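You operate a simulated robot arm through the tools that you are given. There is no shell and no other tool.

You are at the controls of a simulated robot arm. One attempt, no reset.

JOB
Fold the tea cloth, stand cup and jug on it, then push the emptied tray back.
Fine: fold it flat; tea cup and milk jug upright on the cloth; slide the tray, don't lift it. Chip nothing. Set down upright: milk jug.
Where things are to end (x, y in the base frame): tea cup within 40 mm of [550, 140]; milk jug within 40 mm of [550, 260]; dresser tray within 40 mm of [810, -250].

It is judged by the outcome, as a careful person would: the job done as asked, and still so three seconds after it is handed in. It fails if anything else is knocked over, pushed out of place, dropped, spilled or broken. Flat cloth is picked up by pressing the open fingertips on it (5 to 10 N) and closing them slowly along it; thin cloth reads only 2 to 8 mm in the jaws.

ROBOT AND FRAMES
A 6-joint arm with a two-finger parallel gripper, fixed in place. Base frame: the origin is on the floor under the middle of its stand, x ahead of it, y to its left, z up; the work surface is at about z = 800. Readings come in mm, rad, newtons and seconds.
With the tool pointing down near the work surface it reaches from about 460 to 880 mm from the base axis. Its first joint turns from -2.007 to 2.007 rad. Payload 4.2 kg.
Tool frame: the origin (TCP) lies between the finger pads and is the grasp point; the fingertips stand 23 mm ahead of it; z points along the fingers, y is the line along which they close. The gripper opens to 94 mm. The fingers are 38 mm wide and 10 mm thick; the gripper's body (54 by 96 mm) begins 39 mm behind the TCP.
Orientation is that of the tool frame in the base frame, as [roll, pitch, yaw] about the fixed x, y, z axes, in that order (R = Rz(yaw) Ry(pitch) Rx(roll)). With the fingers straight down and closing along the base's y, the tool's x points along the base's -x, its y along +y and its z along -z.

CONTROLS
- The arm moves only by the tool servo_tool. Its argument "motion" is a list of rows, each a list of 3 entries, a list of its own where there are three numbers: the closure, from 0 (fully open) to 1 (shut), then the shift along the tool's x, y, z in units of 30 mm (1.0 is 30 mm), then the turn, a rotation vector about the tool's x, y, z in units of 4 degrees (1.0 is 4 degrees). In form: [[grip, [x, y, z], [wx, wy, wz]], ...]. A call has 1 to 20 rows; each row shifts and turns the commanded pose from where the row before left it, along the tool's axes as they then stand. A call with a number of a shift or a turn outside -1 to 1 is refused whole. Each row takes 0.2 s and may step no farther than 50 mm and 0.15 rad from the row before; otherwise, or with a gripper value out of range, the whole call is refused. Where a pose cannot be reached the arm comes as near as it can. A force on the tool above 40 N (or 10 N above the force at the start of the call, whichever is more), or a blocked arm, ends the call early, and 0.2 s more pass. The fingers move at their own pace (about 108 mm/s each) and stop on an object; they squeeze with about 37 N. The grip force told is the motor's: it shows also when the fingers shut on nothing. Time passes only in rows, and 0.2 s behind the last, so rows that do not move let the fingers close. It gives the time, the measured TCP pose, the force on the tool (base axes), the opening and the grip force at its end, in the units of the frame above (readings bear some noise), with the torque about the TCP (base axes, N m) and any sound that the robot's microphone picked up.
- Cameras (640 x 400 px; columns grow to the right, rows downward): "scene" is fixed at [397.9, -498.1, 1522]; the picture's right is [0.91, -0.41, 0.00], its down [-0.31, -0.68, -0.66] and it looks along [0.27, 0.61, -0.75] (base axes); focal length 252 px, centre (320, 200). "wrist" rides on the gripper at [86, 16, -75] in the tool frame; the picture's right is [-0.18, 0.98, 0.00], its down [-0.58, -0.11, -0.81] and it looks along [-0.79, -0.15, 0.59] (tool axes); focal length 243 px, centre (320, 200). There is no depth. A picture from a camera that has moved, and an enlarged one, comes with that camera's place and axes in the base frame and with its lens.
- camera(camera): a new picture of that camera. The clock stands still meanwhile.
- raise_lower(by): slides the trunk up (or, below 0, down) by that many mm; the arm rides with it, the base frame stays. It gives what a move gives, with no picture.
- enlarge(camera, box): a new picture of the part [left, top, right, bottom] of that camera's present view, enlarged. The clock stands still meanwhile.
- finish_job(): hands the job in; it is judged then, once.

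Places have to be worked out from the pictures, the camera data and where the tool is seen. Open the gripper and draw the arm clear of the work before you hand the job in, unless the task says otherwise.

The tools are called as name(argument=value, ...) on one line, values as JSON. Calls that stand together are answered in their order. servo_tool: Moves the arm, as the interface text tells. Its arguments: {"type":"object","properties":{"motion":{"type":"array","items":{"type":"array"}}},"required":["motion"]} The other tools are called the same way: raise_lower (by) moves the trunk up or down; camera (camera) takes a picture; enlarge (camera, box) takes an enlarged picture of a part of a camera's view; finish_job () hands the job in.

At the start:

```text
t: 0.0
ee_pos: [597.2, -81.6, 1224.6]
ee_rot: [3.141, 0.001, 3.141]
ft_force: [0.7, -0.4, 0.0]
wrist_torque: [-0.03, 0.03, 0.02]
gripper_width: 94.2
gripper_force: 0.2
trunk travel left (down, up): [-725.0, 265.0]
```

scene: 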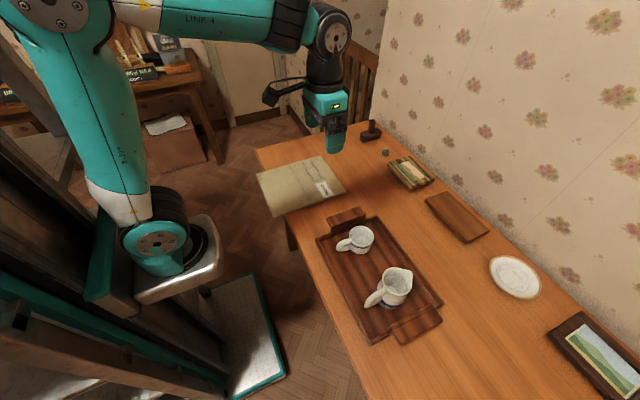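
wrist: 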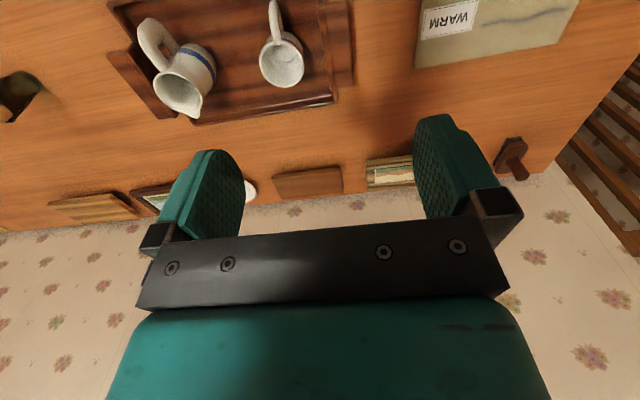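

I'll begin by looking closely at the cloth, the tray with its crockery, and the surroundings before anything moves.

enlarge(camera="scene", box=[240, 110, 400, 230])

enlarge(camera="scene", box=[300, 200, 460, 350])

enlarge(camera="wrist", box=[60, 0, 380, 200])

enlarge(camera="wrist", box=[380, 0, 640, 200])

```text
3.33 times, centred on (320, 170) of scene
camera zoom: at [397.9, -498.1, 1522.0], right [0.91, -0.41, 0.0], down [-0.31, -0.68, -0.66], along [0.27, 0.61, -0.75], focal length 842 px, centre (320, 300)
```

zoom: 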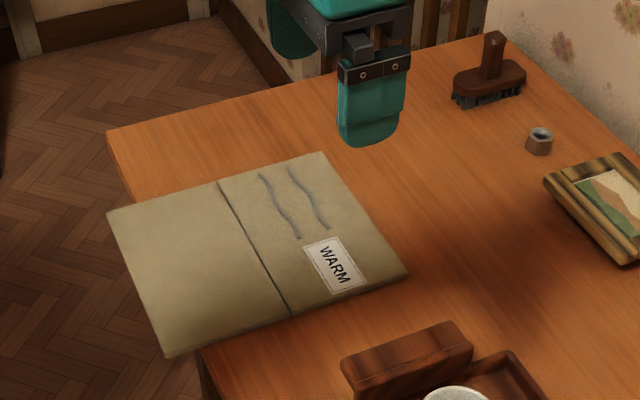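

```text
2.67 times, centred on (380, 275) of scene
camera zoom: at [397.9, -498.1, 1522.0], right [0.91, -0.41, 0.0], down [-0.31, -0.68, -0.66], along [0.27, 0.61, -0.75], focal length 673 px, centre (160, 0)
```

zoom: 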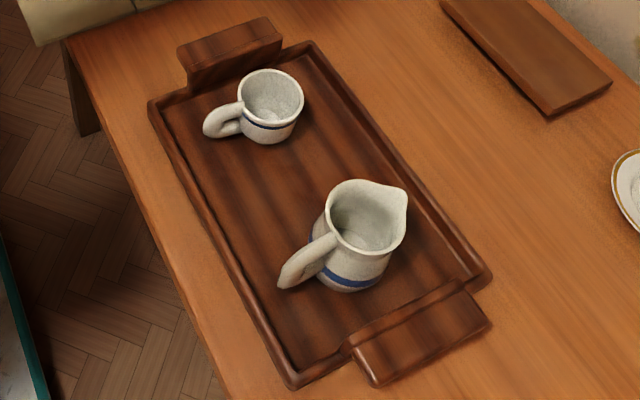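

```text
2.00 times, centred on (220, 100) of wrist
camera zoom: at [511.3, -65.0, 1299.9], right [0.18, 0.98, 0.0], down [0.58, -0.11, 0.81], along [0.79, -0.15, -0.59], focal length 485 px, centre (520, 400)
```

zoom: 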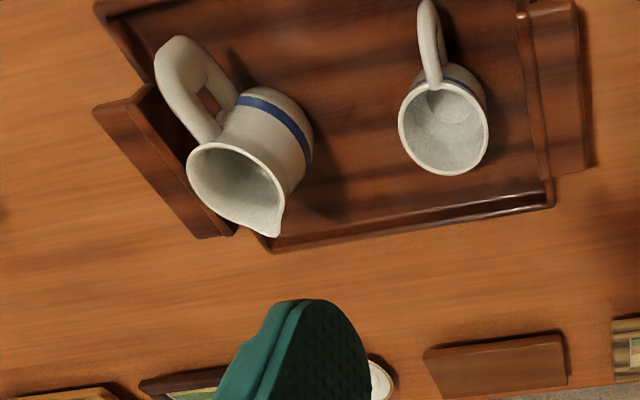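

```text
2.00 times, centred on (510, 100) of wrist
camera zoom: at [511.3, -65.0, 1299.9], right [0.18, 0.98, 0.0], down [0.58, -0.11, 0.81], along [0.79, -0.15, -0.59], focal length 485 px, centre (-60, 400)
```

zoom: 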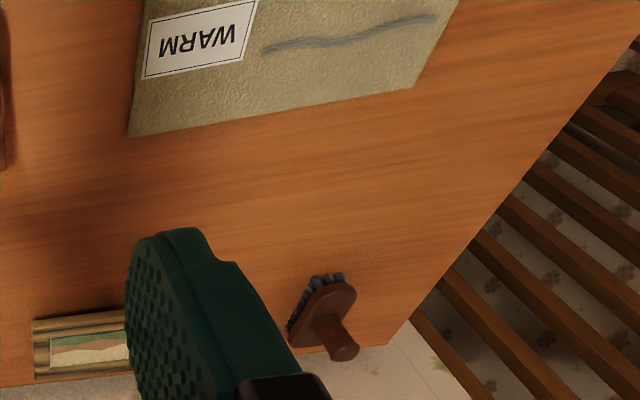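

The cloth is two panels with a crease at x≈620. It spans about x 473–771 and y 85–331, so the far half has to fold over onto the near half. The tray is centred near (685, -245), with both handles facing the robot. I'll move above the far edge of the cloth to look closer.

servo_tool(motion=[[0, [-0.44, 0.8, 0.75], [0, 0, 0]], [0, [-0.44, 0.8, 0.75], [0, 0, 0]], [0, [-0.44, 0.8, 0.75], [0, 0, 0]], [0, [-0.44, 0.8, 0.75], [0, 0, 0]], [0, [-0.44, 0.8, 0.75], [0, 0, 0]], [0, [-0.44, 0.8, 0.75], [0, 0, 0]], [0, [-0.44, 0.8, 0.75], [0, 0, 0]], [0, [-0.44, 0.8, 0.75], [0, 0, 0]], [0, [-0.44, 0.8, 0.75], [0, 0, 0]], [0, [-0.44, 0.8, 0.75], [0, 0, 0]], [0, [-0.44, 0.8, 0.75], [0, 0, 0]], [0, [-0.44, 0.8, 0.75], [0, 0, 0]]])

```text
t: 2.6
ee_pos: [756.9, 207.3, 955.6]
ee_rot: [3.139, 0.001, 3.141]
ft_force: [-0.1, 0.0, 0.2]
wrist_torque: [0.03, 0.02, -0.01]
gripper_width: 94.3
gripper_force: 0.0
trunk travel left (down, up): [-725.0, 265.0]
```

The tool is now at (757, 207, 956), so I'll take pictures to check it against the cloth edge.

camera(camera="scene")

camera(camera="wrist")

enlarge(camera="scene", box=[240, 130, 380, 230])

```text
taken
```

scene: 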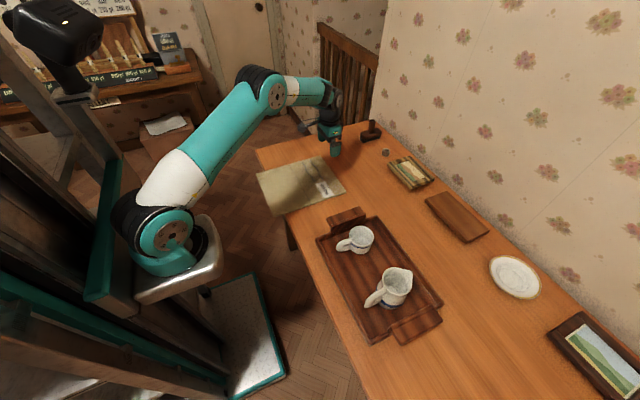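

```text
taken
camera wrist: at [670.4, 222.7, 1029.5], right [0.18, 0.98, 0.0], down [0.58, -0.11, 0.81], along [0.79, -0.15, -0.59], focal length 243 px, centre (320, 200)
```

wrist: 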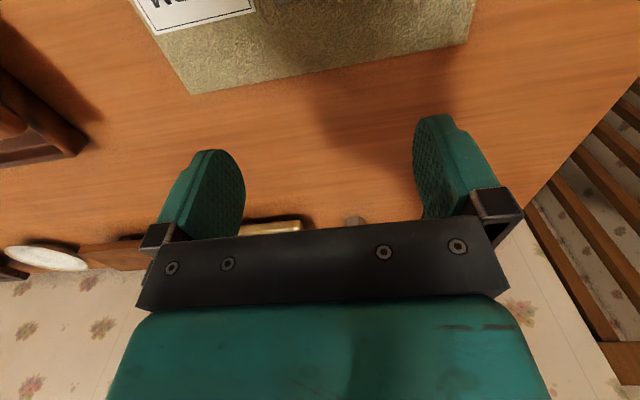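

```text
4.00 times, centred on (310, 180) of scene
camera zoom: at [397.9, -498.1, 1522.0], right [0.91, -0.41, 0.0], down [-0.31, -0.68, -0.66], along [0.27, 0.61, -0.75], focal length 1010 px, centre (360, 280)
```

zoom: 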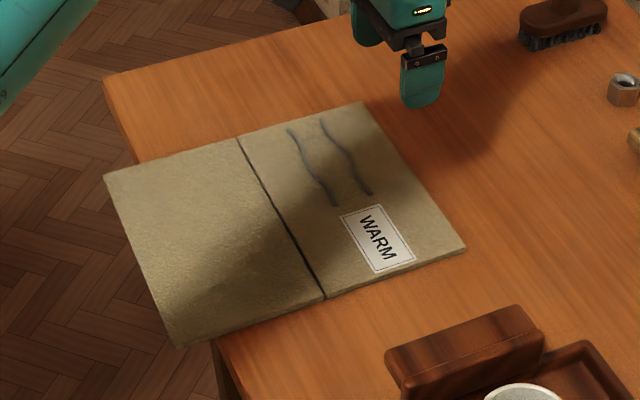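

From the wrist view I put the far edge at x≈774 and y≈74–330, which agrees with the scene view. I'll shift to x≈753 and y≈205, then descend to just above the cloth.

servo_tool(motion=[[0, [0.13, -0.1, 0.9], [0, 0, 0]], [0, [0, 0, 0.9], [0, 0, 0]], [0, [0, 0, 0.8], [0, 0, 0]], [0, [0, 0, 0.6], [0, 0, 0]], [0, [0, 0, 0.5], [0, 0, 0]], [0, [0, 0, 0], [0, 0, 0]]])

enlarge(camera="scene", box=[240, 130, 380, 230])

camera(camera="wrist")

```text
t: 4.0
ee_pos: [753.1, 202.9, 844.9]
ee_rot: [3.141, 0.001, -3.141]
ft_force: [-0.6, 0.0, 0.2]
wrist_torque: [0.0, 0.0, 0.01]
gripper_width: 94.3
gripper_force: 0.1
trunk travel left (down, up): [-725.0, 265.0]
```

```text
4.00 times, centred on (310, 180) of scene
camera zoom: at [397.9, -498.1, 1522.0], right [0.91, -0.41, 0.0], down [-0.31, -0.68, -0.66], along [0.27, 0.61, -0.75], focal length 1010 px, centre (360, 280)
```

zoom: 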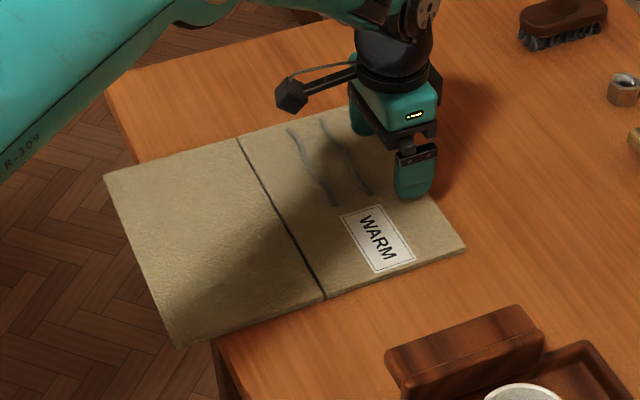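

```text
taken
camera wrist: at [666.3, 219.5, 919.4], right [0.18, 0.98, 0.0], down [0.58, -0.11, 0.81], along [0.79, -0.15, -0.59], focal length 243 px, centre (320, 200)
```

wrist: 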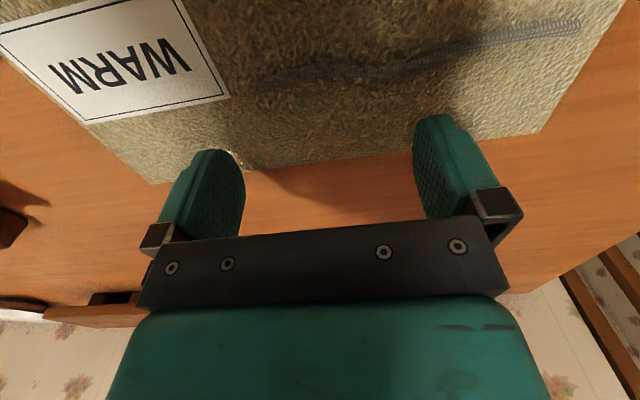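

The fingertips are about 20 mm above the cloth and just inside its edge. I'll descend slowly in small steps until I feel a light touch.

servo_tool(motion=[[0, [0, 0, 0.2], [0, 0, 0]], [0, [0, 0, 0.1], [0, 0, 0]], [0, [0, 0, 0.07], [0, 0, 0]], [0, [0, 0, 0.07], [0, 0, 0]], [0, [0, 0, 0], [0, 0, 0]]])

```text
t: 5.2
ee_pos: [751.9, 203.5, 831.3]
ee_rot: [-3.142, 0.0, 3.14]
ft_force: [-0.6, -0.8, 0.4]
wrist_torque: [-0.01, -0.06, 0.01]
gripper_width: 94.0
gripper_force: 0.1
trunk travel left (down, up): [-725.0, 265.0]
```

No contact yet, with the tips at z≈808. I'll keep going in 1 mm steps.

servo_tool(motion=[[0, [0, 0, 0.04], [0, 0, 0]], [0, [0, 0, 0.04], [0, 0, 0]], [0, [0, 0, 0.04], [0, 0, 0]], [0, [0, 0, 0], [0, 0, 0]]])

```text
t: 6.2
ee_pos: [753.6, 204.7, 831.7]
ee_rot: [3.139, 0.003, 3.141]
ft_force: [-7.2, -3.3, 31.6]
wrist_torque: [-1.03, 0.45, -0.03]
gripper_width: 93.8
gripper_force: 0.1
trunk travel left (down, up): [-725.0, 265.0]
```

Contact came sharply: 32 N, at roughly 10 N per mm, with the cloth surface at about z≈808. I'll back off about 2.4 mm to get into the 5–10 N band.

servo_tool(motion=[[0, [0, 0, -0.04], [0, 0, 0]], [0, [0, 0, -0.035], [0, 0, 0]], [0, [0, 0, 0], [0, 0, 0]]])

```text
t: 7.0
ee_pos: [752.1, 204.6, 831.2]
ee_rot: [3.138, 0.003, -3.139]
ft_force: [1.3, 3.0, 21.5]
wrist_torque: [-0.62, 0.15, -0.41]
gripper_width: 93.8
gripper_force: 0.0
trunk travel left (down, up): [-725.0, 265.0]
```

The force is still 21.5 N, so I'll ease up another 1.5 mm.

servo_tool(motion=[[0, [0, 0, -0.03], [0, 0, 0]], [0, [0, 0, -0.02], [0, 0, 0]], [0, [0, 0, 0], [0, 0, 0]]])

```text
t: 7.8
ee_pos: [751.6, 203.7, 830.8]
ee_rot: [-3.141, -0.003, -3.14]
ft_force: [2.4, 3.2, 6.0]
wrist_torque: [0.16, -0.13, 0.03]
gripper_width: 94.2
gripper_force: 0.0
trunk travel left (down, up): [-725.0, 265.0]
```

The force is 6 N, which is inside the band. I'll close the fingers slowly along the cloth and check the force partway.

servo_tool(motion=[[0.05, [0, 0, 0], [0, 0, 0]], [0.1, [0, 0, 0], [0, 0, 0]], [0.15, [0, 0, 0], [0, 0, 0]], [0.2, [0, 0, 0], [0, 0, 0]], [0.25, [0, 0, 0], [0, 0, 0]], [0.3, [0, 0, 0], [0, 0, 0]]])

```text
t: 9.2
ee_pos: [752.7, 204.6, 830.6]
ee_rot: [-3.141, 0.0, 3.141]
ft_force: [0.2, 0.1, 0.4]
wrist_torque: [0.03, 0.01, 0.03]
gripper_width: 65.9
gripper_force: 0.0
trunk travel left (down, up): [-725.0, 265.0]
```

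The force fell to about 0.4 N as the fingers slid. I'll press down in small amounts to restore 5–10 N.

servo_tool(motion=[[0.3, [0, 0, 0.025], [0, 0, 0]], [0.3, [0, 0, 0], [0, 0, 0]]])

```text
t: 9.8
ee_pos: [752.6, 203.2, 830.7]
ee_rot: [3.14, 0.0, -3.14]
ft_force: [-0.8, -0.7, 1.5]
wrist_torque: [-0.06, 0.03, -0.02]
gripper_width: 65.8
gripper_force: 0.4
trunk travel left (down, up): [-725.0, 265.0]
```

The force is only 1.5 N, so I'll press about 0.6 mm more.

servo_tool(motion=[[0.3, [0, 0, 0.02], [0, 0, 0]], [0.3, [0, 0, 0], [0, 0, 0]]])

```text
t: 10.4
ee_pos: [750.8, 202.8, 830.9]
ee_rot: [-3.14, 0.001, -3.14]
ft_force: [-0.5, -1.9, 7.5]
wrist_torque: [-0.24, 0.09, 0.12]
gripper_width: 66.5
gripper_force: 0.4
trunk travel left (down, up): [-725.0, 265.0]
```

The force is 7.5 N, so I'll continue closing slowly.

servo_tool(motion=[[0.34, [0, 0, 0], [0, 0, 0]], [0.38, [0, 0, 0], [0, 0, 0]], [0.42, [0, 0, 0], [0, 0, 0]], [0.46, [0, 0, 0], [0, 0, 0]], [0.5, [0, 0, 0], [0, 0, 0]]])

```text
t: 11.6
ee_pos: [752.4, 203.7, 831.4]
ee_rot: [3.141, 0.0, 3.141]
ft_force: [0.9, -4.1, 11.9]
wrist_torque: [-0.3, 0.1, 0.08]
gripper_width: 48.9
gripper_force: 1.9
trunk travel left (down, up): [-725.0, 265.0]
```

The force is a little high at 12 N. I'll ease up slightly and keep closing.

servo_tool(motion=[[0.54, [0, 0, -0.012], [0, 0, 0]], [0.58, [0, 0, 0], [0, 0, 0]], [0.62, [0, 0, 0], [0, 0, 0]], [0.66, [0, 0, 0], [0, 0, 0]], [0.7, [0, 0, 0], [0, 0, 0]]])

camera(camera="wrist")

```text
t: 12.8
ee_pos: [750.7, 203.0, 830.8]
ee_rot: [-3.14, 0.0, -3.14]
ft_force: [-1.3, -2.6, 6.2]
wrist_torque: [-0.09, 0.0, 0.01]
gripper_width: 29.5
gripper_force: 0.7
trunk travel left (down, up): [-725.0, 265.0]
```

```text
taken
camera wrist: at [665.2, 220.4, 905.6], right [0.18, 0.98, 0.0], down [0.58, -0.11, 0.81], along [0.79, -0.15, -0.59], focal length 243 px, centre (320, 200)
```

wrist: 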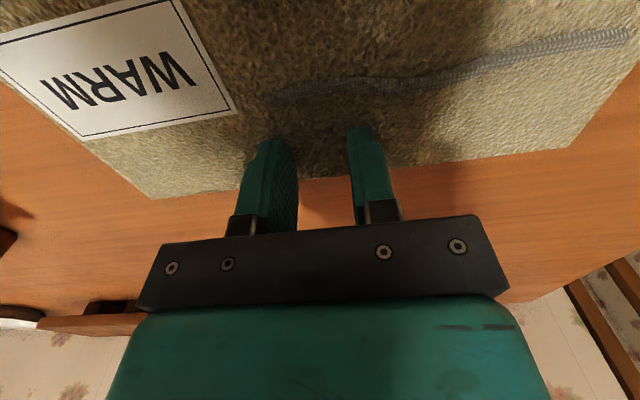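

The force is 6 N with a 29 mm opening and both tips on the cloth at its edge. I'll close the rest of the way slowly.

servo_tool(motion=[[0.74, [0, 0, 0], [0, 0, 0]], [0.78, [0, 0, 0], [0, 0, 0]], [0.82, [0, 0, 0], [0, 0, 0]], [0.86, [0, 0, 0], [0, 0, 0]]])

```text
t: 13.8
ee_pos: [752.0, 205.0, 830.1]
ee_rot: [-3.141, 0.0, 3.141]
ft_force: [-0.1, -1.8, 2.1]
wrist_torque: [-0.03, -0.01, 0.0]
gripper_width: 14.0
gripper_force: 1.2
trunk travel left (down, up): [-725.0, 265.0]
```

The force has dropped to about 2 N, so I'll add a small press and finish closing.

servo_tool(motion=[[0.86, [0, 0, 0.018], [0, 0, 0]], [0.86, [0, 0, 0], [0, 0, 0]]])

```text
t: 14.4
ee_pos: [751.1, 204.6, 830.6]
ee_rot: [3.14, 0.0, -3.14]
ft_force: [-3.2, 0.1, 8.3]
wrist_torque: [-0.05, 0.09, -0.04]
gripper_width: 14.1
gripper_force: 1.0
trunk travel left (down, up): [-725.0, 265.0]
```

With 8 N pressed, I'll close the last stretch slowly to pinch the cloth.

servo_tool(motion=[[0.88, [0, 0, 0], [0, 0, 0]], [0.9, [0, 0, 0], [0, 0, 0]], [0.92, [0, 0, 0], [0, 0, 0]], [0.94, [0, 0, 0], [0, 0, 0]], [0.96, [0, 0, 0], [0, 0, 0]], [0.98, [0, 0, 0], [0, 0, 0]], [1.0, [0, 0, 0], [0, 0, 0]], [1.0, [0, 0, 0], [0, 0, 0]], [1.0, [0, 0, 0], [0, 0, 0]]])

camera(camera="wrist")

enlarge(camera="scene", box=[240, 130, 380, 230])

```text
t: 16.4
ee_pos: [752.2, 203.6, 831.3]
ee_rot: [3.141, 0.001, 3.141]
ft_force: [1.8, -2.0, 12.8]
wrist_torque: [-0.01, 0.12, 0.0]
gripper_width: 0.0
gripper_force: 36.7
trunk travel left (down, up): [-725.0, 265.0]
```

```text
taken
camera wrist: at [665.6, 220.0, 905.4], right [0.18, 0.98, 0.0], down [0.58, -0.11, 0.81], along [0.79, -0.15, -0.59], focal length 243 px, centre (320, 200)
```

wrist: 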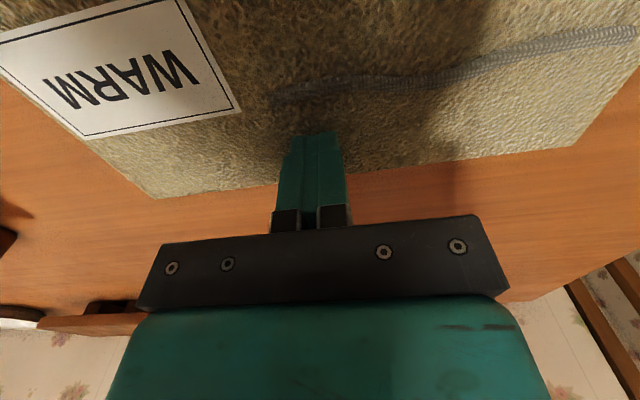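

```text
4.00 times, centred on (310, 180) of scene
camera zoom: at [397.9, -498.1, 1522.0], right [0.91, -0.41, 0.0], down [-0.31, -0.68, -0.66], along [0.27, 0.61, -0.75], focal length 1010 px, centre (360, 280)
```

zoom: 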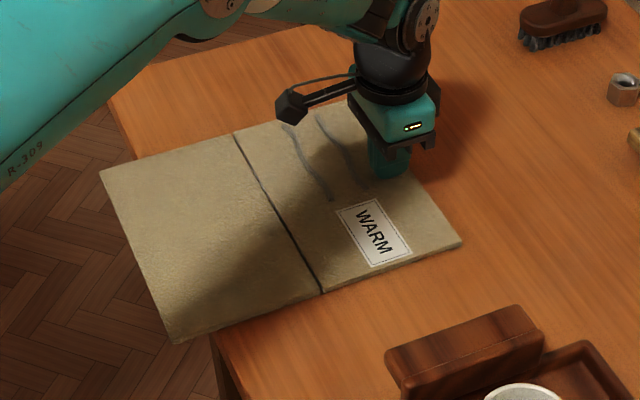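

The jaws shut to 0.0 mm, so nothing was pinched; the force was about 13 N at the end, over the band. I'll lift off, reopen part way, and retry with steadier pressure and slower closing.

servo_tool(motion=[[1.0, [0, 0, -0.15], [0, 0, 0]], [0.55, [0, 0, -0.05], [0, 0, 0]], [0.55, [0, 0, 0], [0, 0, 0]], [0.55, [0, 0, 0], [0, 0, 0]]])

enlarge(camera="wrist", box=[200, 60, 480, 235])

enlarge(camera="scene", box=[280, 150, 360, 210])

```text
t: 17.4
ee_pos: [752.1, 203.4, 836.2]
ee_rot: [3.141, 0.0, 3.141]
ft_force: [-0.9, 0.1, 0.7]
wrist_torque: [0.03, -0.01, -0.01]
gripper_width: 42.1
gripper_force: 0.0
trunk travel left (down, up): [-725.0, 265.0]
```

```text
2.29 times, centred on (340, 148) of wrist
camera zoom: at [665.5, 220.0, 911.1], right [0.18, 0.98, 0.0], down [0.58, -0.11, 0.81], along [0.79, -0.15, -0.59], focal length 555 px, centre (274, 320)
```

zoom: 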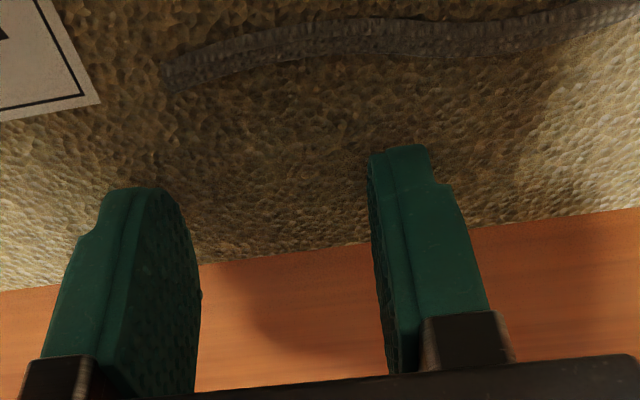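

```text
6.67 times, centred on (320, 180) of scene
camera zoom: at [397.9, -498.1, 1522.0], right [0.91, -0.41, 0.0], down [-0.31, -0.68, -0.66], along [0.27, 0.61, -0.75], focal length 1683 px, centre (320, 333)
```

zoom: 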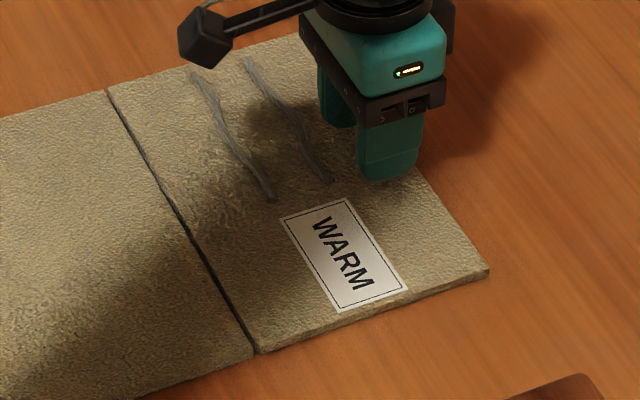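

The cloth panels are about 8 mm thick and stayed flat. I'll press again to 6–9 N from this narrower opening and close at half the speed.

servo_tool(motion=[[0.55, [0, 0, 0.1], [0, 0, 0]], [0.55, [0, 0, 0.05], [0, 0, 0]], [0.55, [0, 0, 0.03], [0, 0, 0]], [0.55, [0, 0, 0], [0, 0, 0]]])

```text
t: 18.4
ee_pos: [752.0, 204.4, 831.3]
ee_rot: [-3.141, -0.001, 3.141]
ft_force: [0.0, -0.5, 0.9]
wrist_torque: [-0.05, 0.04, -0.01]
gripper_width: 42.2
gripper_force: 0.0
trunk travel left (down, up): [-725.0, 265.0]
```

The tips are barely touching, so I'll press about 0.8 mm more.

servo_tool(motion=[[0.55, [0, 0, 0.025], [0, 0, 0]], [0.55, [0, 0, 0], [0, 0, 0]]])

```text
t: 19.0
ee_pos: [751.1, 204.2, 830.7]
ee_rot: [3.139, 0.001, 3.141]
ft_force: [0.2, -1.9, 11.1]
wrist_torque: [-0.18, 0.1, 0.06]
gripper_width: 42.5
gripper_force: 0.1
trunk travel left (down, up): [-725.0, 265.0]
```

The force is 11 N, a touch high. I'll ease up about 0.3 mm and begin the slow close.

servo_tool(motion=[[0.55, [0, 0, -0.01], [0, 0, 0]], [0.57, [0, 0, 0], [0, 0, 0]], [0.59, [0, 0, 0], [0, 0, 0]], [0.61, [0, 0, 0], [0, 0, 0]]])

```text
t: 20.0
ee_pos: [753.3, 202.4, 830.7]
ee_rot: [3.14, 0.002, -3.142]
ft_force: [1.3, -4.5, 13.2]
wrist_torque: [-0.15, 0.08, 0.03]
gripper_width: 39.2
gripper_force: 3.4
trunk travel left (down, up): [-725.0, 265.0]
```

The force is 13 N with sideways drag. I'll ease up another 0.5 mm and hold to read.

servo_tool(motion=[[0.61, [0, 0, -0.016], [0, 0, 0]], [0.61, [0, 0, 0], [0, 0, 0]]])

```text
t: 20.6
ee_pos: [752.4, 204.7, 831.4]
ee_rot: [3.14, 0.001, -3.141]
ft_force: [3.0, -5.6, 14.0]
wrist_torque: [-0.23, 0.02, 0.0]
gripper_width: 39.3
gripper_force: 3.0
trunk travel left (down, up): [-725.0, 265.0]
```

The fingers are sticking on the cloth (39.3 mm against about 36.7 commanded) and the force is still 14 N. I'll ease up a bit more.

servo_tool(motion=[[0.61, [0, 0, -0.02], [0, 0, 0]], [0.61, [0, 0, 0], [0, 0, 0]]])

```text
t: 21.2
ee_pos: [752.7, 203.8, 831.2]
ee_rot: [-3.141, 0.0, 3.141]
ft_force: [1.3, -4.5, 10.8]
wrist_torque: [-0.23, -0.03, -0.07]
gripper_width: 38.9
gripper_force: 2.7
trunk travel left (down, up): [-725.0, 265.0]
```

Force is 10.8 N. I'll ease slightly and continue the slow close.

servo_tool(motion=[[0.63, [0, 0, -0.01], [0, 0, 0]], [0.65, [0, 0, 0], [0, 0, 0]], [0.67, [0, 0, 0], [0, 0, 0]], [0.69, [0, 0, 0], [0, 0, 0]]])

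```text
t: 22.2
ee_pos: [750.9, 203.7, 830.4]
ee_rot: [-3.141, 0.0, -3.139]
ft_force: [-0.8, -1.8, 4.0]
wrist_torque: [-0.09, -0.01, 0.0]
gripper_width: 30.3
gripper_force: 1.1
trunk travel left (down, up): [-725.0, 265.0]
```

Force is now 4 N. I'll add 0.3 mm and continue.

servo_tool(motion=[[0.71, [0, 0, 0.012], [0, 0, 0]], [0.73, [0, 0, 0], [0, 0, 0]], [0.75, [0, 0, 0], [0, 0, 0]], [0.77, [0, 0, 0], [0, 0, 0]]])

```text
t: 23.2
ee_pos: [752.3, 203.8, 831.3]
ee_rot: [3.141, -0.001, 3.14]
ft_force: [-1.0, -1.7, 5.1]
wrist_torque: [-0.09, 0.05, 0.0]
gripper_width: 23.0
gripper_force: 2.2
trunk travel left (down, up): [-725.0, 265.0]
```

Force is 5.1 N, within the band. I'll add a hair more pressure and continue closing.

servo_tool(motion=[[0.79, [0, 0, 0.006], [0, 0, 0]], [0.81, [0, 0, 0], [0, 0, 0]], [0.83, [0, 0, 0], [0, 0, 0]], [0.85, [0, 0, 0], [0, 0, 0]]])

enlarge(camera="wrist", box=[200, 60, 480, 235])

```text
t: 24.2
ee_pos: [752.6, 203.6, 829.8]
ee_rot: [3.141, 0.001, 3.141]
ft_force: [-0.6, -3.0, 5.8]
wrist_torque: [-0.1, 0.01, 0.05]
gripper_width: 15.3
gripper_force: 1.4
trunk travel left (down, up): [-725.0, 265.0]
```

```text
2.29 times, centred on (340, 148) of wrist
camera zoom: at [665.9, 220.1, 905.6], right [0.18, 0.98, 0.0], down [0.58, -0.11, 0.81], along [0.79, -0.15, -0.59], focal length 555 px, centre (274, 320)
```

zoom: 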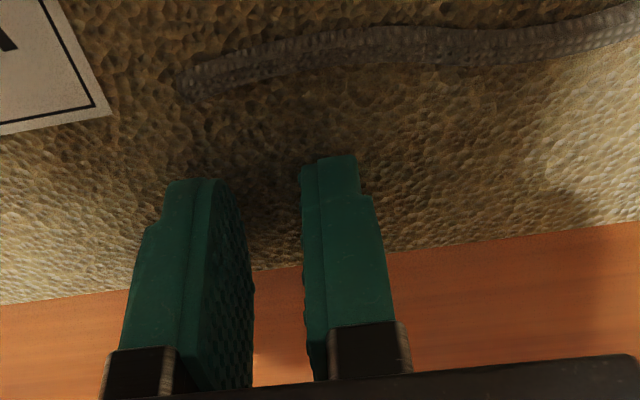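

Force is 5.8 N and steady at a 15 mm opening, though I see no ridge between the tips. I'll press a touch more and close the rest very slowly.

servo_tool(motion=[[0.86, [0, 0, 0.008], [0, 0, 0]], [0.87, [0, 0, 0], [0, 0, 0]], [0.88, [0, 0, 0], [0, 0, 0]], [0.89, [0, 0, 0], [0, 0, 0]], [0.9, [0, 0, 0], [0, 0, 0]]])

```text
t: 25.4
ee_pos: [752.3, 203.4, 830.3]
ee_rot: [3.14, -0.003, -3.141]
ft_force: [1.6, -3.4, 8.9]
wrist_torque: [-0.12, 0.02, -0.03]
gripper_width: 11.7
gripper_force: 2.0
trunk travel left (down, up): [-725.0, 265.0]
```

Force is 8.9 N, still in the band, with an 11.7 mm opening. I'll continue.

servo_tool(motion=[[0.91, [0, 0, -0.005], [0, 0, 0]], [0.92, [0, 0, 0], [0, 0, 0]], [0.93, [0, 0, 0], [0, 0, 0]], [0.94, [0, 0, 0], [0, 0, 0]], [0.95, [0, 0, 0], [0, 0, 0]]])

```text
t: 26.6
ee_pos: [752.0, 204.0, 830.6]
ee_rot: [-3.141, 0.001, 3.142]
ft_force: [-1.3, -3.9, 9.9]
wrist_torque: [-0.11, 0.07, 0.02]
gripper_width: 7.3
gripper_force: 3.3
trunk travel left (down, up): [-725.0, 265.0]
```

The opening is 7.3 mm at 9.9 N. I'll ease a hair and finish closing slowly.

servo_tool(motion=[[0.96, [0, 0, -0.008], [0, 0, 0]], [0.97, [0, 0, 0], [0, 0, 0]], [0.98, [0, 0, 0], [0, 0, 0]], [0.99, [0, 0, 0], [0, 0, 0]], [1.0, [0, 0, 0], [0, 0, 0]], [1.0, [0, 0, 0], [0, 0, 0]]])

```text
t: 28.0
ee_pos: [751.8, 203.3, 831.2]
ee_rot: [3.14, 0.002, 3.141]
ft_force: [0.9, -0.4, 4.0]
wrist_torque: [-0.07, -0.01, 0.03]
gripper_width: 0.0
gripper_force: 37.0
trunk travel left (down, up): [-725.0, 265.0]
```

The jaws shut to zero again, so the flat field doesn't pinch. I'll lift, open, and back off to inspect the cloth's surface and edges (crease, wavy lines, thickness) from close up.

servo_tool(motion=[[1.0, [0, 0, -0.3], [0, 0, 0]], [0.5, [0.6, 0, -0.6], [0, 0, 0]], [0, [0.6, 0.5, -0.5], [0, 0, 0]], [0, [0.8, 0.5, 0], [0, 0, 0]], [0, [0.8, 0.3, 0], [0, 0, 0]], [0, [0, 0, 0], [0, 0, 0]]])

camera(camera="wrist")

enlarge(camera="scene", box=[310, 160, 360, 210])

enlarge(camera="scene", box=[250, 165, 340, 225])

```text
t: 29.4
ee_pos: [666.4, 243.9, 871.9]
ee_rot: [-3.141, 0.002, 3.141]
ft_force: [0.8, -0.4, 0.1]
wrist_torque: [0.01, 0.0, 0.0]
gripper_width: 94.0
gripper_force: 0.1
trunk travel left (down, up): [-725.0, 265.0]
```

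```text
taken
camera wrist: at [579.9, 260.1, 947.0], right [0.18, 0.98, 0.0], down [0.58, -0.11, 0.81], along [0.79, -0.15, -0.59], focal length 243 px, centre (320, 200)
```

wrist: 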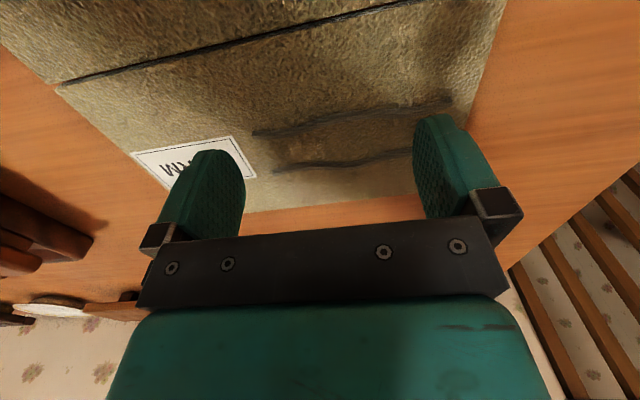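

```text
8.00 times, centred on (335, 185) of scene
camera zoom: at [397.9, -498.1, 1522.0], right [0.91, -0.41, 0.0], down [-0.31, -0.68, -0.66], along [0.27, 0.61, -0.75], focal length 2020 px, centre (200, 320)
```

zoom: 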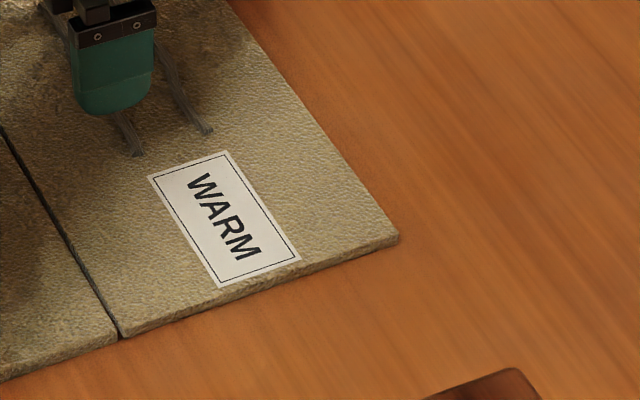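

```text
6.67 times, centred on (295, 195) of scene
camera zoom: at [397.9, -498.1, 1522.0], right [0.91, -0.41, 0.0], down [-0.31, -0.68, -0.66], along [0.27, 0.61, -0.75], focal length 1683 px, centre (487, 233)
```

zoom: 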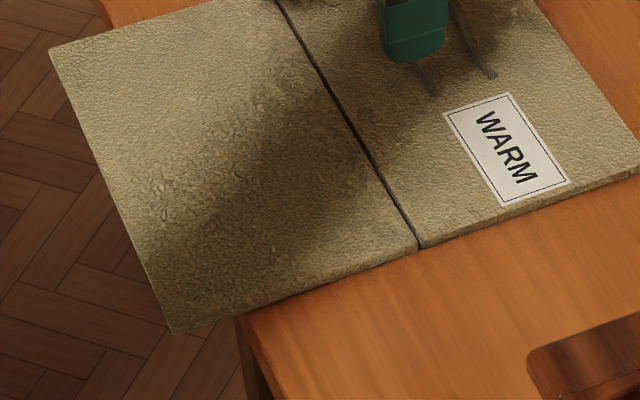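

The two wavy dark lines on the far panel might be raised ridges rather than print. I'll enlarge the wrist view on them to judge.

enlarge(camera="wrist", box=[230, 70, 470, 220])

enlarge(camera="wrist", box=[20, 0, 260, 150])

```text
2.67 times, centred on (350, 145) of wrist
camera zoom: at [579.9, 260.1, 947.0], right [0.18, 0.98, 0.0], down [0.58, -0.11, 0.81], along [0.79, -0.15, -0.59], focal length 647 px, centre (240, 347)
```

zoom: 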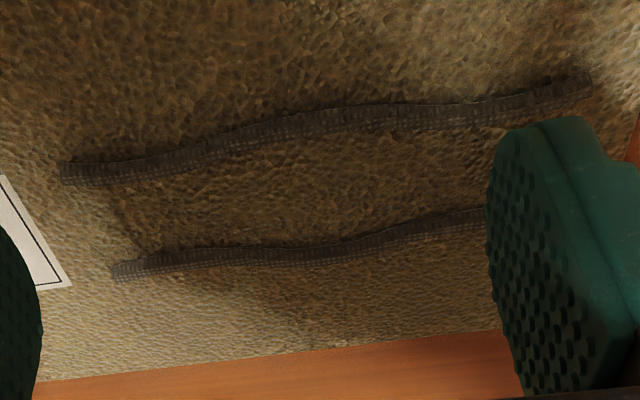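

```text
2.67 times, centred on (140, 75) of wrist
camera zoom: at [579.9, 260.1, 947.0], right [0.18, 0.98, 0.0], down [0.58, -0.11, 0.81], along [0.79, -0.15, -0.59], focal length 647 px, centre (800, 533)
```

zoom: 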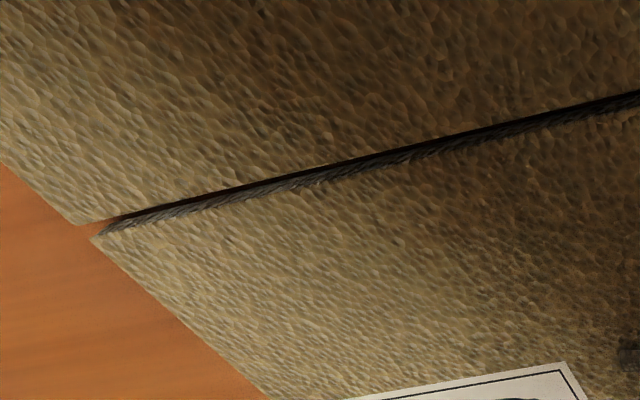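

The panels look stiff, with a groove between them, and the cords look like shallow ribbing. I'll try the pinch once more, closer to the far edge at x≈762, holding the force steadily within 5–10 N.

servo_tool(motion=[[0, [-0.8, -0.3, 0], [0, 0, 0]], [0.3, [-0.8, -0.5, 0], [0, 0, 0]], [0.45, [-0.8, -0.4, 0], [0, 0, 0]], [0.45, [-0.78, 0, 0.4], [0, 0, 0]], [0.45, [0, 0, 0.6], [0, 0, 0]], [0.45, [0, 0, 0.25], [0, 0, 0]], [0.45, [0, 0, 0], [0, 0, 0]]])

```text
t: 31.0
ee_pos: [765.3, 208.3, 835.4]
ee_rot: [3.141, 0.0, 3.141]
ft_force: [0.3, 0.0, -0.2]
wrist_torque: [0.02, 0.0, 0.02]
gripper_width: 51.6
gripper_force: 0.1
trunk travel left (down, up): [-725.0, 265.0]
```

enlarge(camera="wrist", box=[120, 60, 560, 235])

servo_tool(motion=[[0.45, [0.1, 0, 0.08], [0, 0, 0]], [0.45, [0, 0, 0.05], [0, 0, 0]], [0.45, [0, 0, 0.03], [0, 0, 0]], [0.45, [0, 0, 0], [0, 0, 0]]])

```text
1.45 times, centred on (340, 148) of wrist
camera zoom: at [677.2, 223.4, 910.5], right [0.18, 0.98, 0.0], down [0.58, -0.11, 0.81], along [0.79, -0.15, -0.59], focal length 353 px, centre (291, 276)
```

zoom: 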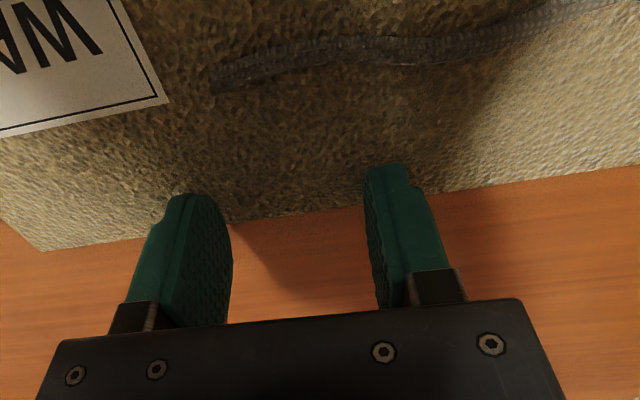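

```text
t: 32.0
ee_pos: [759.5, 206.8, 830.6]
ee_rot: [-3.141, 0.0, 3.141]
ft_force: [-1.8, -0.6, 4.3]
wrist_torque: [-0.12, 0.09, 0.0]
gripper_width: 51.9
gripper_force: 0.2
trunk travel left (down, up): [-725.0, 265.0]
```

The edge is at x≈773, so the fingers sit about 13 mm inside it, with 4.3 N. I'll add about 0.3 mm and close in small steps.

servo_tool(motion=[[0.45, [0, 0, 0.012], [0, 0, 0]], [0.46, [0, 0, 0], [0, 0, 0]], [0.48, [0, 0, 0], [0, 0, 0]], [0.5, [0, 0, 0], [0, 0, 0]]])

```text
t: 33.0
ee_pos: [760.4, 205.8, 830.9]
ee_rot: [-3.14, 0.002, -3.14]
ft_force: [-0.5, -4.3, 10.6]
wrist_torque: [-0.2, 0.1, 0.04]
gripper_width: 49.0
gripper_force: 1.9
trunk travel left (down, up): [-725.0, 265.0]
```

Force is 10.6 N. I'll ease 0.25 mm and continue.

servo_tool(motion=[[0.52, [0, 0, -0.01], [0, 0, 0]], [0.54, [0, 0, 0], [0, 0, 0]], [0.56, [0, 0, 0], [0, 0, 0]]])

```text
t: 33.8
ee_pos: [760.2, 205.6, 831.0]
ee_rot: [-3.14, 0.004, -3.14]
ft_force: [1.0, -7.1, 15.0]
wrist_torque: [-0.31, 0.1, 0.06]
gripper_width: 44.8
gripper_force: 3.8
trunk travel left (down, up): [-725.0, 265.0]
```

Force climbed to 15 N with a sideways drag. I'll ease 0.7 mm.

servo_tool(motion=[[0.56, [0, 0, -0.023], [0, 0, 0]], [0.56, [0, 0, 0], [0, 0, 0]]])

```text
t: 34.4
ee_pos: [760.5, 206.8, 831.4]
ee_rot: [-3.141, 0.001, -3.141]
ft_force: [2.3, -5.0, 9.5]
wrist_torque: [-0.26, -0.03, 0.05]
gripper_width: 43.7
gripper_force: 3.4
trunk travel left (down, up): [-725.0, 265.0]
```

Now 9.5 N. I'll continue closing with a small ease.

servo_tool(motion=[[0.57, [0, 0, -0.008], [0, 0, 0]], [0.59, [0, 0, 0], [0, 0, 0]], [0.61, [0, 0, 0], [0, 0, 0]], [0.63, [0, 0, 0], [0, 0, 0]]])

```text
t: 35.4
ee_pos: [759.3, 207.2, 830.4]
ee_rot: [3.141, 0.0, -3.139]
ft_force: [-1.7, -1.4, 4.1]
wrist_torque: [-0.05, 0.05, -0.02]
gripper_width: 36.1
gripper_force: 1.8
trunk travel left (down, up): [-725.0, 265.0]
```

Now 4.1 N. I'll add 0.3 mm and continue.

servo_tool(motion=[[0.64, [0, 0, 0.012], [0, 0, 0]], [0.66, [0, 0, 0], [0, 0, 0]], [0.68, [0, 0, 0], [0, 0, 0]]])

```text
t: 36.2
ee_pos: [761.1, 207.0, 830.8]
ee_rot: [3.14, 0.0, 3.142]
ft_force: [-2.6, -2.3, 7.7]
wrist_torque: [-0.11, 0.14, 0.03]
gripper_width: 31.9
gripper_force: 1.7
trunk travel left (down, up): [-725.0, 265.0]
```

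Force is 7.7 N, a good level. I'll continue closing.

servo_tool(motion=[[0.7, [0, 0, 0], [0, 0, 0]], [0.72, [0, 0, 0], [0, 0, 0]], [0.74, [0, 0, 0], [0, 0, 0]]])

```text
t: 37.0
ee_pos: [761.5, 206.1, 831.0]
ee_rot: [3.141, 0.001, -3.141]
ft_force: [0.5, -5.1, 8.6]
wrist_torque: [-0.15, 0.07, 0.03]
gripper_width: 26.5
gripper_force: 2.5
trunk travel left (down, up): [-725.0, 265.0]
```

Force is 8.6 N. I'll continue with a slight ease.

servo_tool(motion=[[0.76, [0, 0, -0.004], [0, 0, 0]], [0.78, [0, 0, 0], [0, 0, 0]], [0.8, [0, 0, 0], [0, 0, 0]]])

```text
t: 37.8
ee_pos: [760.0, 206.7, 831.2]
ee_rot: [3.14, 0.0, -3.141]
ft_force: [0.1, -2.5, 5.3]
wrist_torque: [-0.12, -0.02, 0.0]
gripper_width: 19.8
gripper_force: 1.8
trunk travel left (down, up): [-725.0, 265.0]
```

Force is 5.3 N. I'll add a touch and continue.

servo_tool(motion=[[0.81, [0, 0, 0.009], [0, 0, 0]], [0.83, [0, 0, 0], [0, 0, 0]], [0.85, [0, 0, 0], [0, 0, 0]]])

```text
t: 38.6
ee_pos: [761.6, 207.3, 830.9]
ee_rot: [3.141, 0.0, 3.141]
ft_force: [-0.6, -2.7, 7.1]
wrist_torque: [-0.13, 0.08, 0.04]
gripper_width: 15.6
gripper_force: 1.5
trunk travel left (down, up): [-725.0, 265.0]
```

Force is 7.1 N at a 15.6 mm opening. I'll continue.

servo_tool(motion=[[0.87, [0, 0, 0], [0, 0, 0]], [0.89, [0, 0, 0], [0, 0, 0]], [0.91, [0, 0, 0], [0, 0, 0]]])

enlarge(camera="wrist", box=[220, 80, 440, 220])

```text
t: 39.4
ee_pos: [761.8, 206.5, 831.2]
ee_rot: [-3.142, 0.0, 3.14]
ft_force: [0.4, -3.2, 7.2]
wrist_torque: [-0.11, 0.04, 0.03]
gripper_width: 10.5
gripper_force: 2.0
trunk travel left (down, up): [-725.0, 265.0]
```

```text
2.86 times, centred on (330, 150) of wrist
camera zoom: at [674.2, 222.6, 905.6], right [0.18, 0.98, 0.0], down [0.58, -0.11, 0.81], along [0.79, -0.15, -0.59], focal length 693 px, centre (291, 343)
```

zoom: 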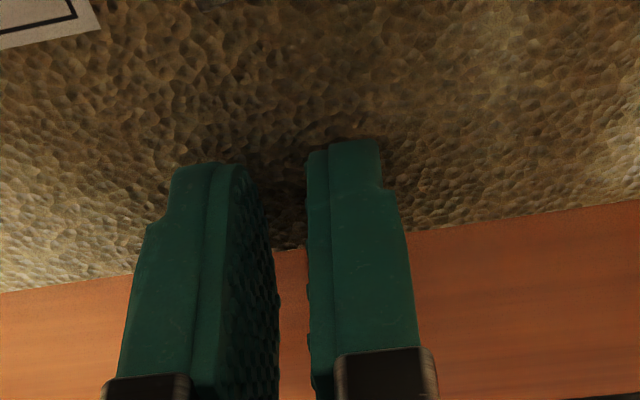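

The force is holding at 7 N at 10.5 mm. I'll close the remainder in tiny steps at this pressure.

servo_tool(motion=[[0.92, [0, 0, 0], [0, 0, 0]], [0.93, [0, 0, 0], [0, 0, 0]], [0.94, [0, 0, 0], [0, 0, 0]], [0.95, [0, 0, 0], [0, 0, 0]]])

```text
t: 40.4
ee_pos: [761.3, 206.7, 830.2]
ee_rot: [3.141, -0.001, -3.141]
ft_force: [-0.5, -3.8, 7.0]
wrist_torque: [-0.08, 0.06, -0.01]
gripper_width: 7.1
gripper_force: 2.6
trunk travel left (down, up): [-725.0, 265.0]
```

Force is 7.0 N at 7.1 mm. I'll keep going slowly.

servo_tool(motion=[[0.96, [0, 0, 0], [0, 0, 0]], [0.97, [0, 0, 0], [0, 0, 0]], [0.98, [0, 0, 0], [0, 0, 0]]])

```text
t: 41.2
ee_pos: [760.3, 206.1, 830.4]
ee_rot: [3.141, 0.001, -3.141]
ft_force: [-0.3, -2.2, 7.6]
wrist_torque: [-0.04, 0.06, 0.03]
gripper_width: 4.0
gripper_force: 2.5
trunk travel left (down, up): [-725.0, 265.0]
```

servo_tool(motion=[[0.99, [0, 0, 0], [0, 0, 0]], [1.0, [0, 0, 0], [0, 0, 0]], [1.0, [0, 0, 0], [0, 0, 0]]])

```text
t: 42.0
ee_pos: [760.8, 207.7, 830.5]
ee_rot: [3.141, 0.0, -3.141]
ft_force: [-0.1, -0.4, 6.4]
wrist_torque: [-0.02, 0.05, 0.03]
gripper_width: 0.0
gripper_force: 37.0
trunk travel left (down, up): [-725.0, 265.0]
```

Even with a steady 7 N all the way, the jaws shut on nothing, so closing along y on the flat field does not catch. Next I'll test closing across the raised wavy cord on the far panel (x≈711) by turning the gripper 90°. First I lift and move above it.

servo_tool(motion=[[1.0, [0, 0, -0.5], [0, 0, 0]], [0.6, [0.5, 0.5, -0.8], [0, 0, 0]], [0.5, [0.6, 0.6, -0.6], [0, 0, 0]], [0.5, [0.6, 0.6, 0], [0, 0, 0]], [0.5, [0, 0, 0], [0, 0, 1]], [0.5, [0, 0, 0], [0, 0, 1]], [0.5, [0, 0, 0], [0, 0, 1]], [0.5, [0, 0, 0], [0, 0, 1]], [0.5, [0, 0, 0], [0, 0, 1]], [0.5, [0, 0, 0], [0, 0, 1]], [0.5, [0, 0, 0], [0, 0, 1]], [0.5, [0, 0, 0], [0, 0, 1]], [0.5, [0, 0, 0], [0, 0, 1]], [0.5, [0, 0, 0], [0, 0, 1]], [0.5, [0, 0, 0], [0, 0, 1]], [0.5, [0, 0, 0], [0, 0, 1]]])

servo_tool(motion=[[0.5, [0, 0, 0], [0, 0, 1]], [0.5, [0, 0, 0], [0, 0, 1]], [0.5, [0, 0, 0], [0, 0, 1]], [0.5, [0, 0, 0], [0, 0, 1]], [0.5, [0, 0, 0], [0, 0, 1]], [0.5, [0, 0, 0], [0, 0, 1]], [0.5, [0, 0, 0], [0, 0, 1]], [0.5, [0, 0, 0], [0, 0, 1]], [0.5, [0, 0, 0], [0, 0, 1]], [0.5, [0, 0, 0], [0, 0, 1]], [0.5, [0, 0, 0], [0, 0, 0.5]], [0.5, [0, 0, 0], [0, 0, 0]]])

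camera(camera="wrist")

enlarge(camera="scene", box=[250, 130, 370, 220])

```text
t: 45.4
ee_pos: [709.6, 257.3, 888.4]
ee_rot: [3.14, 0.0, 2.302]
ft_force: [0.5, -0.1, 0.1]
wrist_torque: [0.01, -0.01, 0.0]
gripper_width: 46.9
gripper_force: 0.1
trunk travel left (down, up): [-725.0, 265.0]
```

```text
t: 48.0
ee_pos: [710.3, 257.8, 887.0]
ee_rot: [-3.141, 0.002, 1.572]
ft_force: [1.0, -0.7, 0.1]
wrist_torque: [0.0, 0.02, -0.02]
gripper_width: 46.8
gripper_force: 0.1
trunk travel left (down, up): [-725.0, 265.0]
```

```text
taken
camera wrist: at [725.5, 344.2, 962.3], right [0.98, -0.18, 0.0], down [-0.11, -0.58, 0.81], along [-0.15, -0.79, -0.59], focal length 243 px, centre (320, 200)
```

wrist: 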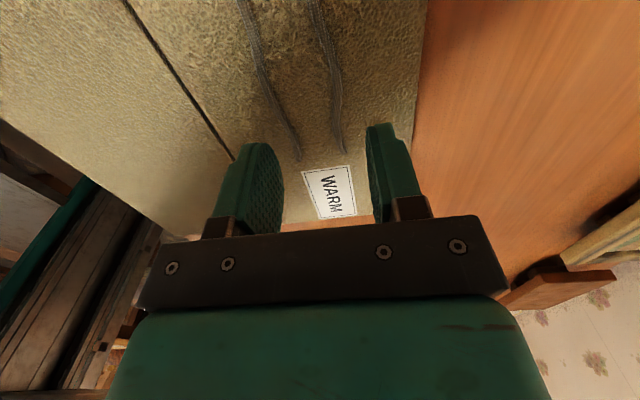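

```text
4.44 times, centred on (310, 175) of scene
camera zoom: at [397.9, -498.1, 1522.0], right [0.91, -0.41, 0.0], down [-0.31, -0.68, -0.66], along [0.27, 0.61, -0.75], focal length 1122 px, centre (364, 311)
```

zoom: 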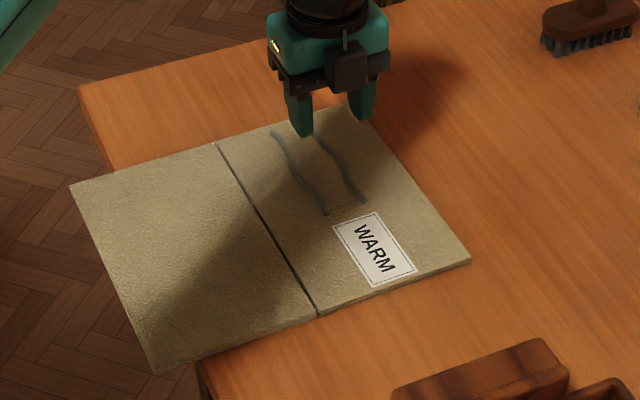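

I'll enlarge to locate the cord accurately between the fingers.

enlarge(camera="wrist", box=[220, 40, 440, 178])

```text
2.90 times, centred on (330, 109) of wrist
camera zoom: at [725.5, 344.2, 962.3], right [0.98, -0.18, 0.0], down [-0.11, -0.58, 0.81], along [-0.15, -0.79, -0.59], focal length 703 px, centre (291, 464)
```

zoom: 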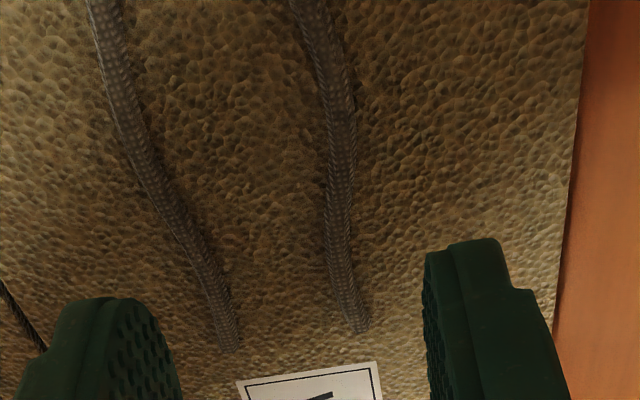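

The cord sits at about x≈720 at y≈257, roughly 7 mm wide. I'll centre over it, descend to a light press, and close across it.

servo_tool(motion=[[0.6, [0, 0.32, 0.6], [0, 0, 0]], [0.6, [0, 0, 0.6], [0, 0, 0]], [0.6, [0, 0, 0.4], [0, 0, 0]], [0.6, [0, 0, 0.15], [0, 0, 0]], [0.6, [0, 0, 0.05], [0, 0, 0]], [0.6, [0, 0, 0], [0, 0, 0]]])

enlarge(camera="wrist", box=[220, 40, 440, 178])

```text
t: 49.4
ee_pos: [718.4, 257.8, 834.5]
ee_rot: [3.141, 0.001, 1.57]
ft_force: [-0.2, -0.6, -0.1]
wrist_torque: [-0.03, 0.0, 0.02]
gripper_width: 37.7
gripper_force: 0.0
trunk travel left (down, up): [-725.0, 265.0]
```

```text
2.90 times, centred on (330, 109) of wrist
camera zoom: at [735.3, 343.9, 907.7], right [0.98, -0.18, 0.0], down [-0.11, -0.58, 0.81], along [-0.15, -0.79, -0.59], focal length 703 px, centre (291, 464)
```

zoom: 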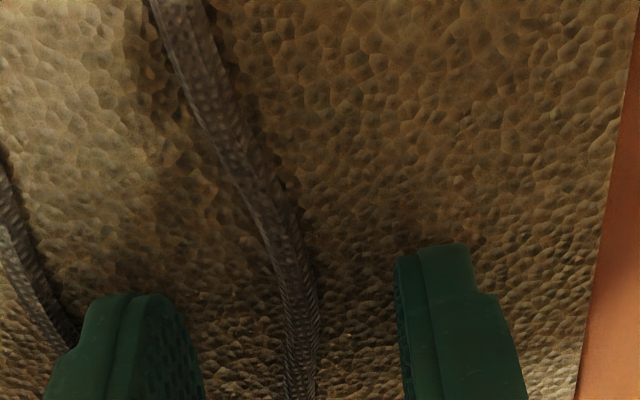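

The cord runs centrally between the fingertips. I'll lower to a light press of about 5 N.

servo_tool(motion=[[0.6, [0, 0, 0.08], [0, 0, 0]], [0.6, [0, 0, 0.03], [0, 0, 0]], [0.6, [0, 0, 0.02], [0, 0, 0]], [0.6, [0, 0, 0], [0, 0, 0]]])

```text
t: 50.4
ee_pos: [718.9, 257.7, 830.0]
ee_rot: [3.139, -0.003, 1.571]
ft_force: [-3.5, -4.9, 13.6]
wrist_torque: [-0.25, 0.19, 0.05]
gripper_width: 37.7
gripper_force: 0.0
trunk travel left (down, up): [-725.0, 265.0]
```

Force is 13.6 N, so I'll ease 0.6 mm.

servo_tool(motion=[[0.6, [0, 0, -0.02], [0, 0, 0]], [0.6, [0, 0, 0], [0, 0, 0]]])

```text
t: 51.0
ee_pos: [719.1, 257.8, 830.4]
ee_rot: [3.141, 0.0, 1.571]
ft_force: [-3.2, -8.9, 16.4]
wrist_torque: [-0.2, 0.14, 0.12]
gripper_width: 37.6
gripper_force: 0.1
trunk travel left (down, up): [-725.0, 265.0]
```

Force rose to 16 N because the arm is still settling. I'll ease 0.9 mm more and wait.

servo_tool(motion=[[0.6, [0, 0, -0.03], [0, 0, 0]], [0.6, [0, 0, 0], [0, 0, 0]], [0.6, [0, 0, 0], [0, 0, 0]]])

```text
t: 51.8
ee_pos: [718.7, 257.6, 831.2]
ee_rot: [3.141, 0.001, 1.572]
ft_force: [2.7, -0.6, 3.1]
wrist_torque: [-0.08, -0.07, 0.03]
gripper_width: 37.5
gripper_force: 0.0
trunk travel left (down, up): [-725.0, 265.0]
```

Force is 3.1 N, light contact. I'll close slowly across the cord at about this pressure.

servo_tool(motion=[[0.62, [0, 0, 0.008], [0, 0, 0]], [0.65, [0, 0, 0], [0, 0, 0]], [0.68, [0, 0, 0], [0, 0, 0]], [0.71, [0, 0, 0], [0, 0, 0]]])

```text
t: 52.8
ee_pos: [718.2, 258.3, 831.4]
ee_rot: [3.141, 0.0, 1.572]
ft_force: [0.9, 0.0, 0.8]
wrist_torque: [0.0, -0.01, 0.04]
gripper_width: 27.8
gripper_force: 0.1
trunk travel left (down, up): [-725.0, 265.0]
```

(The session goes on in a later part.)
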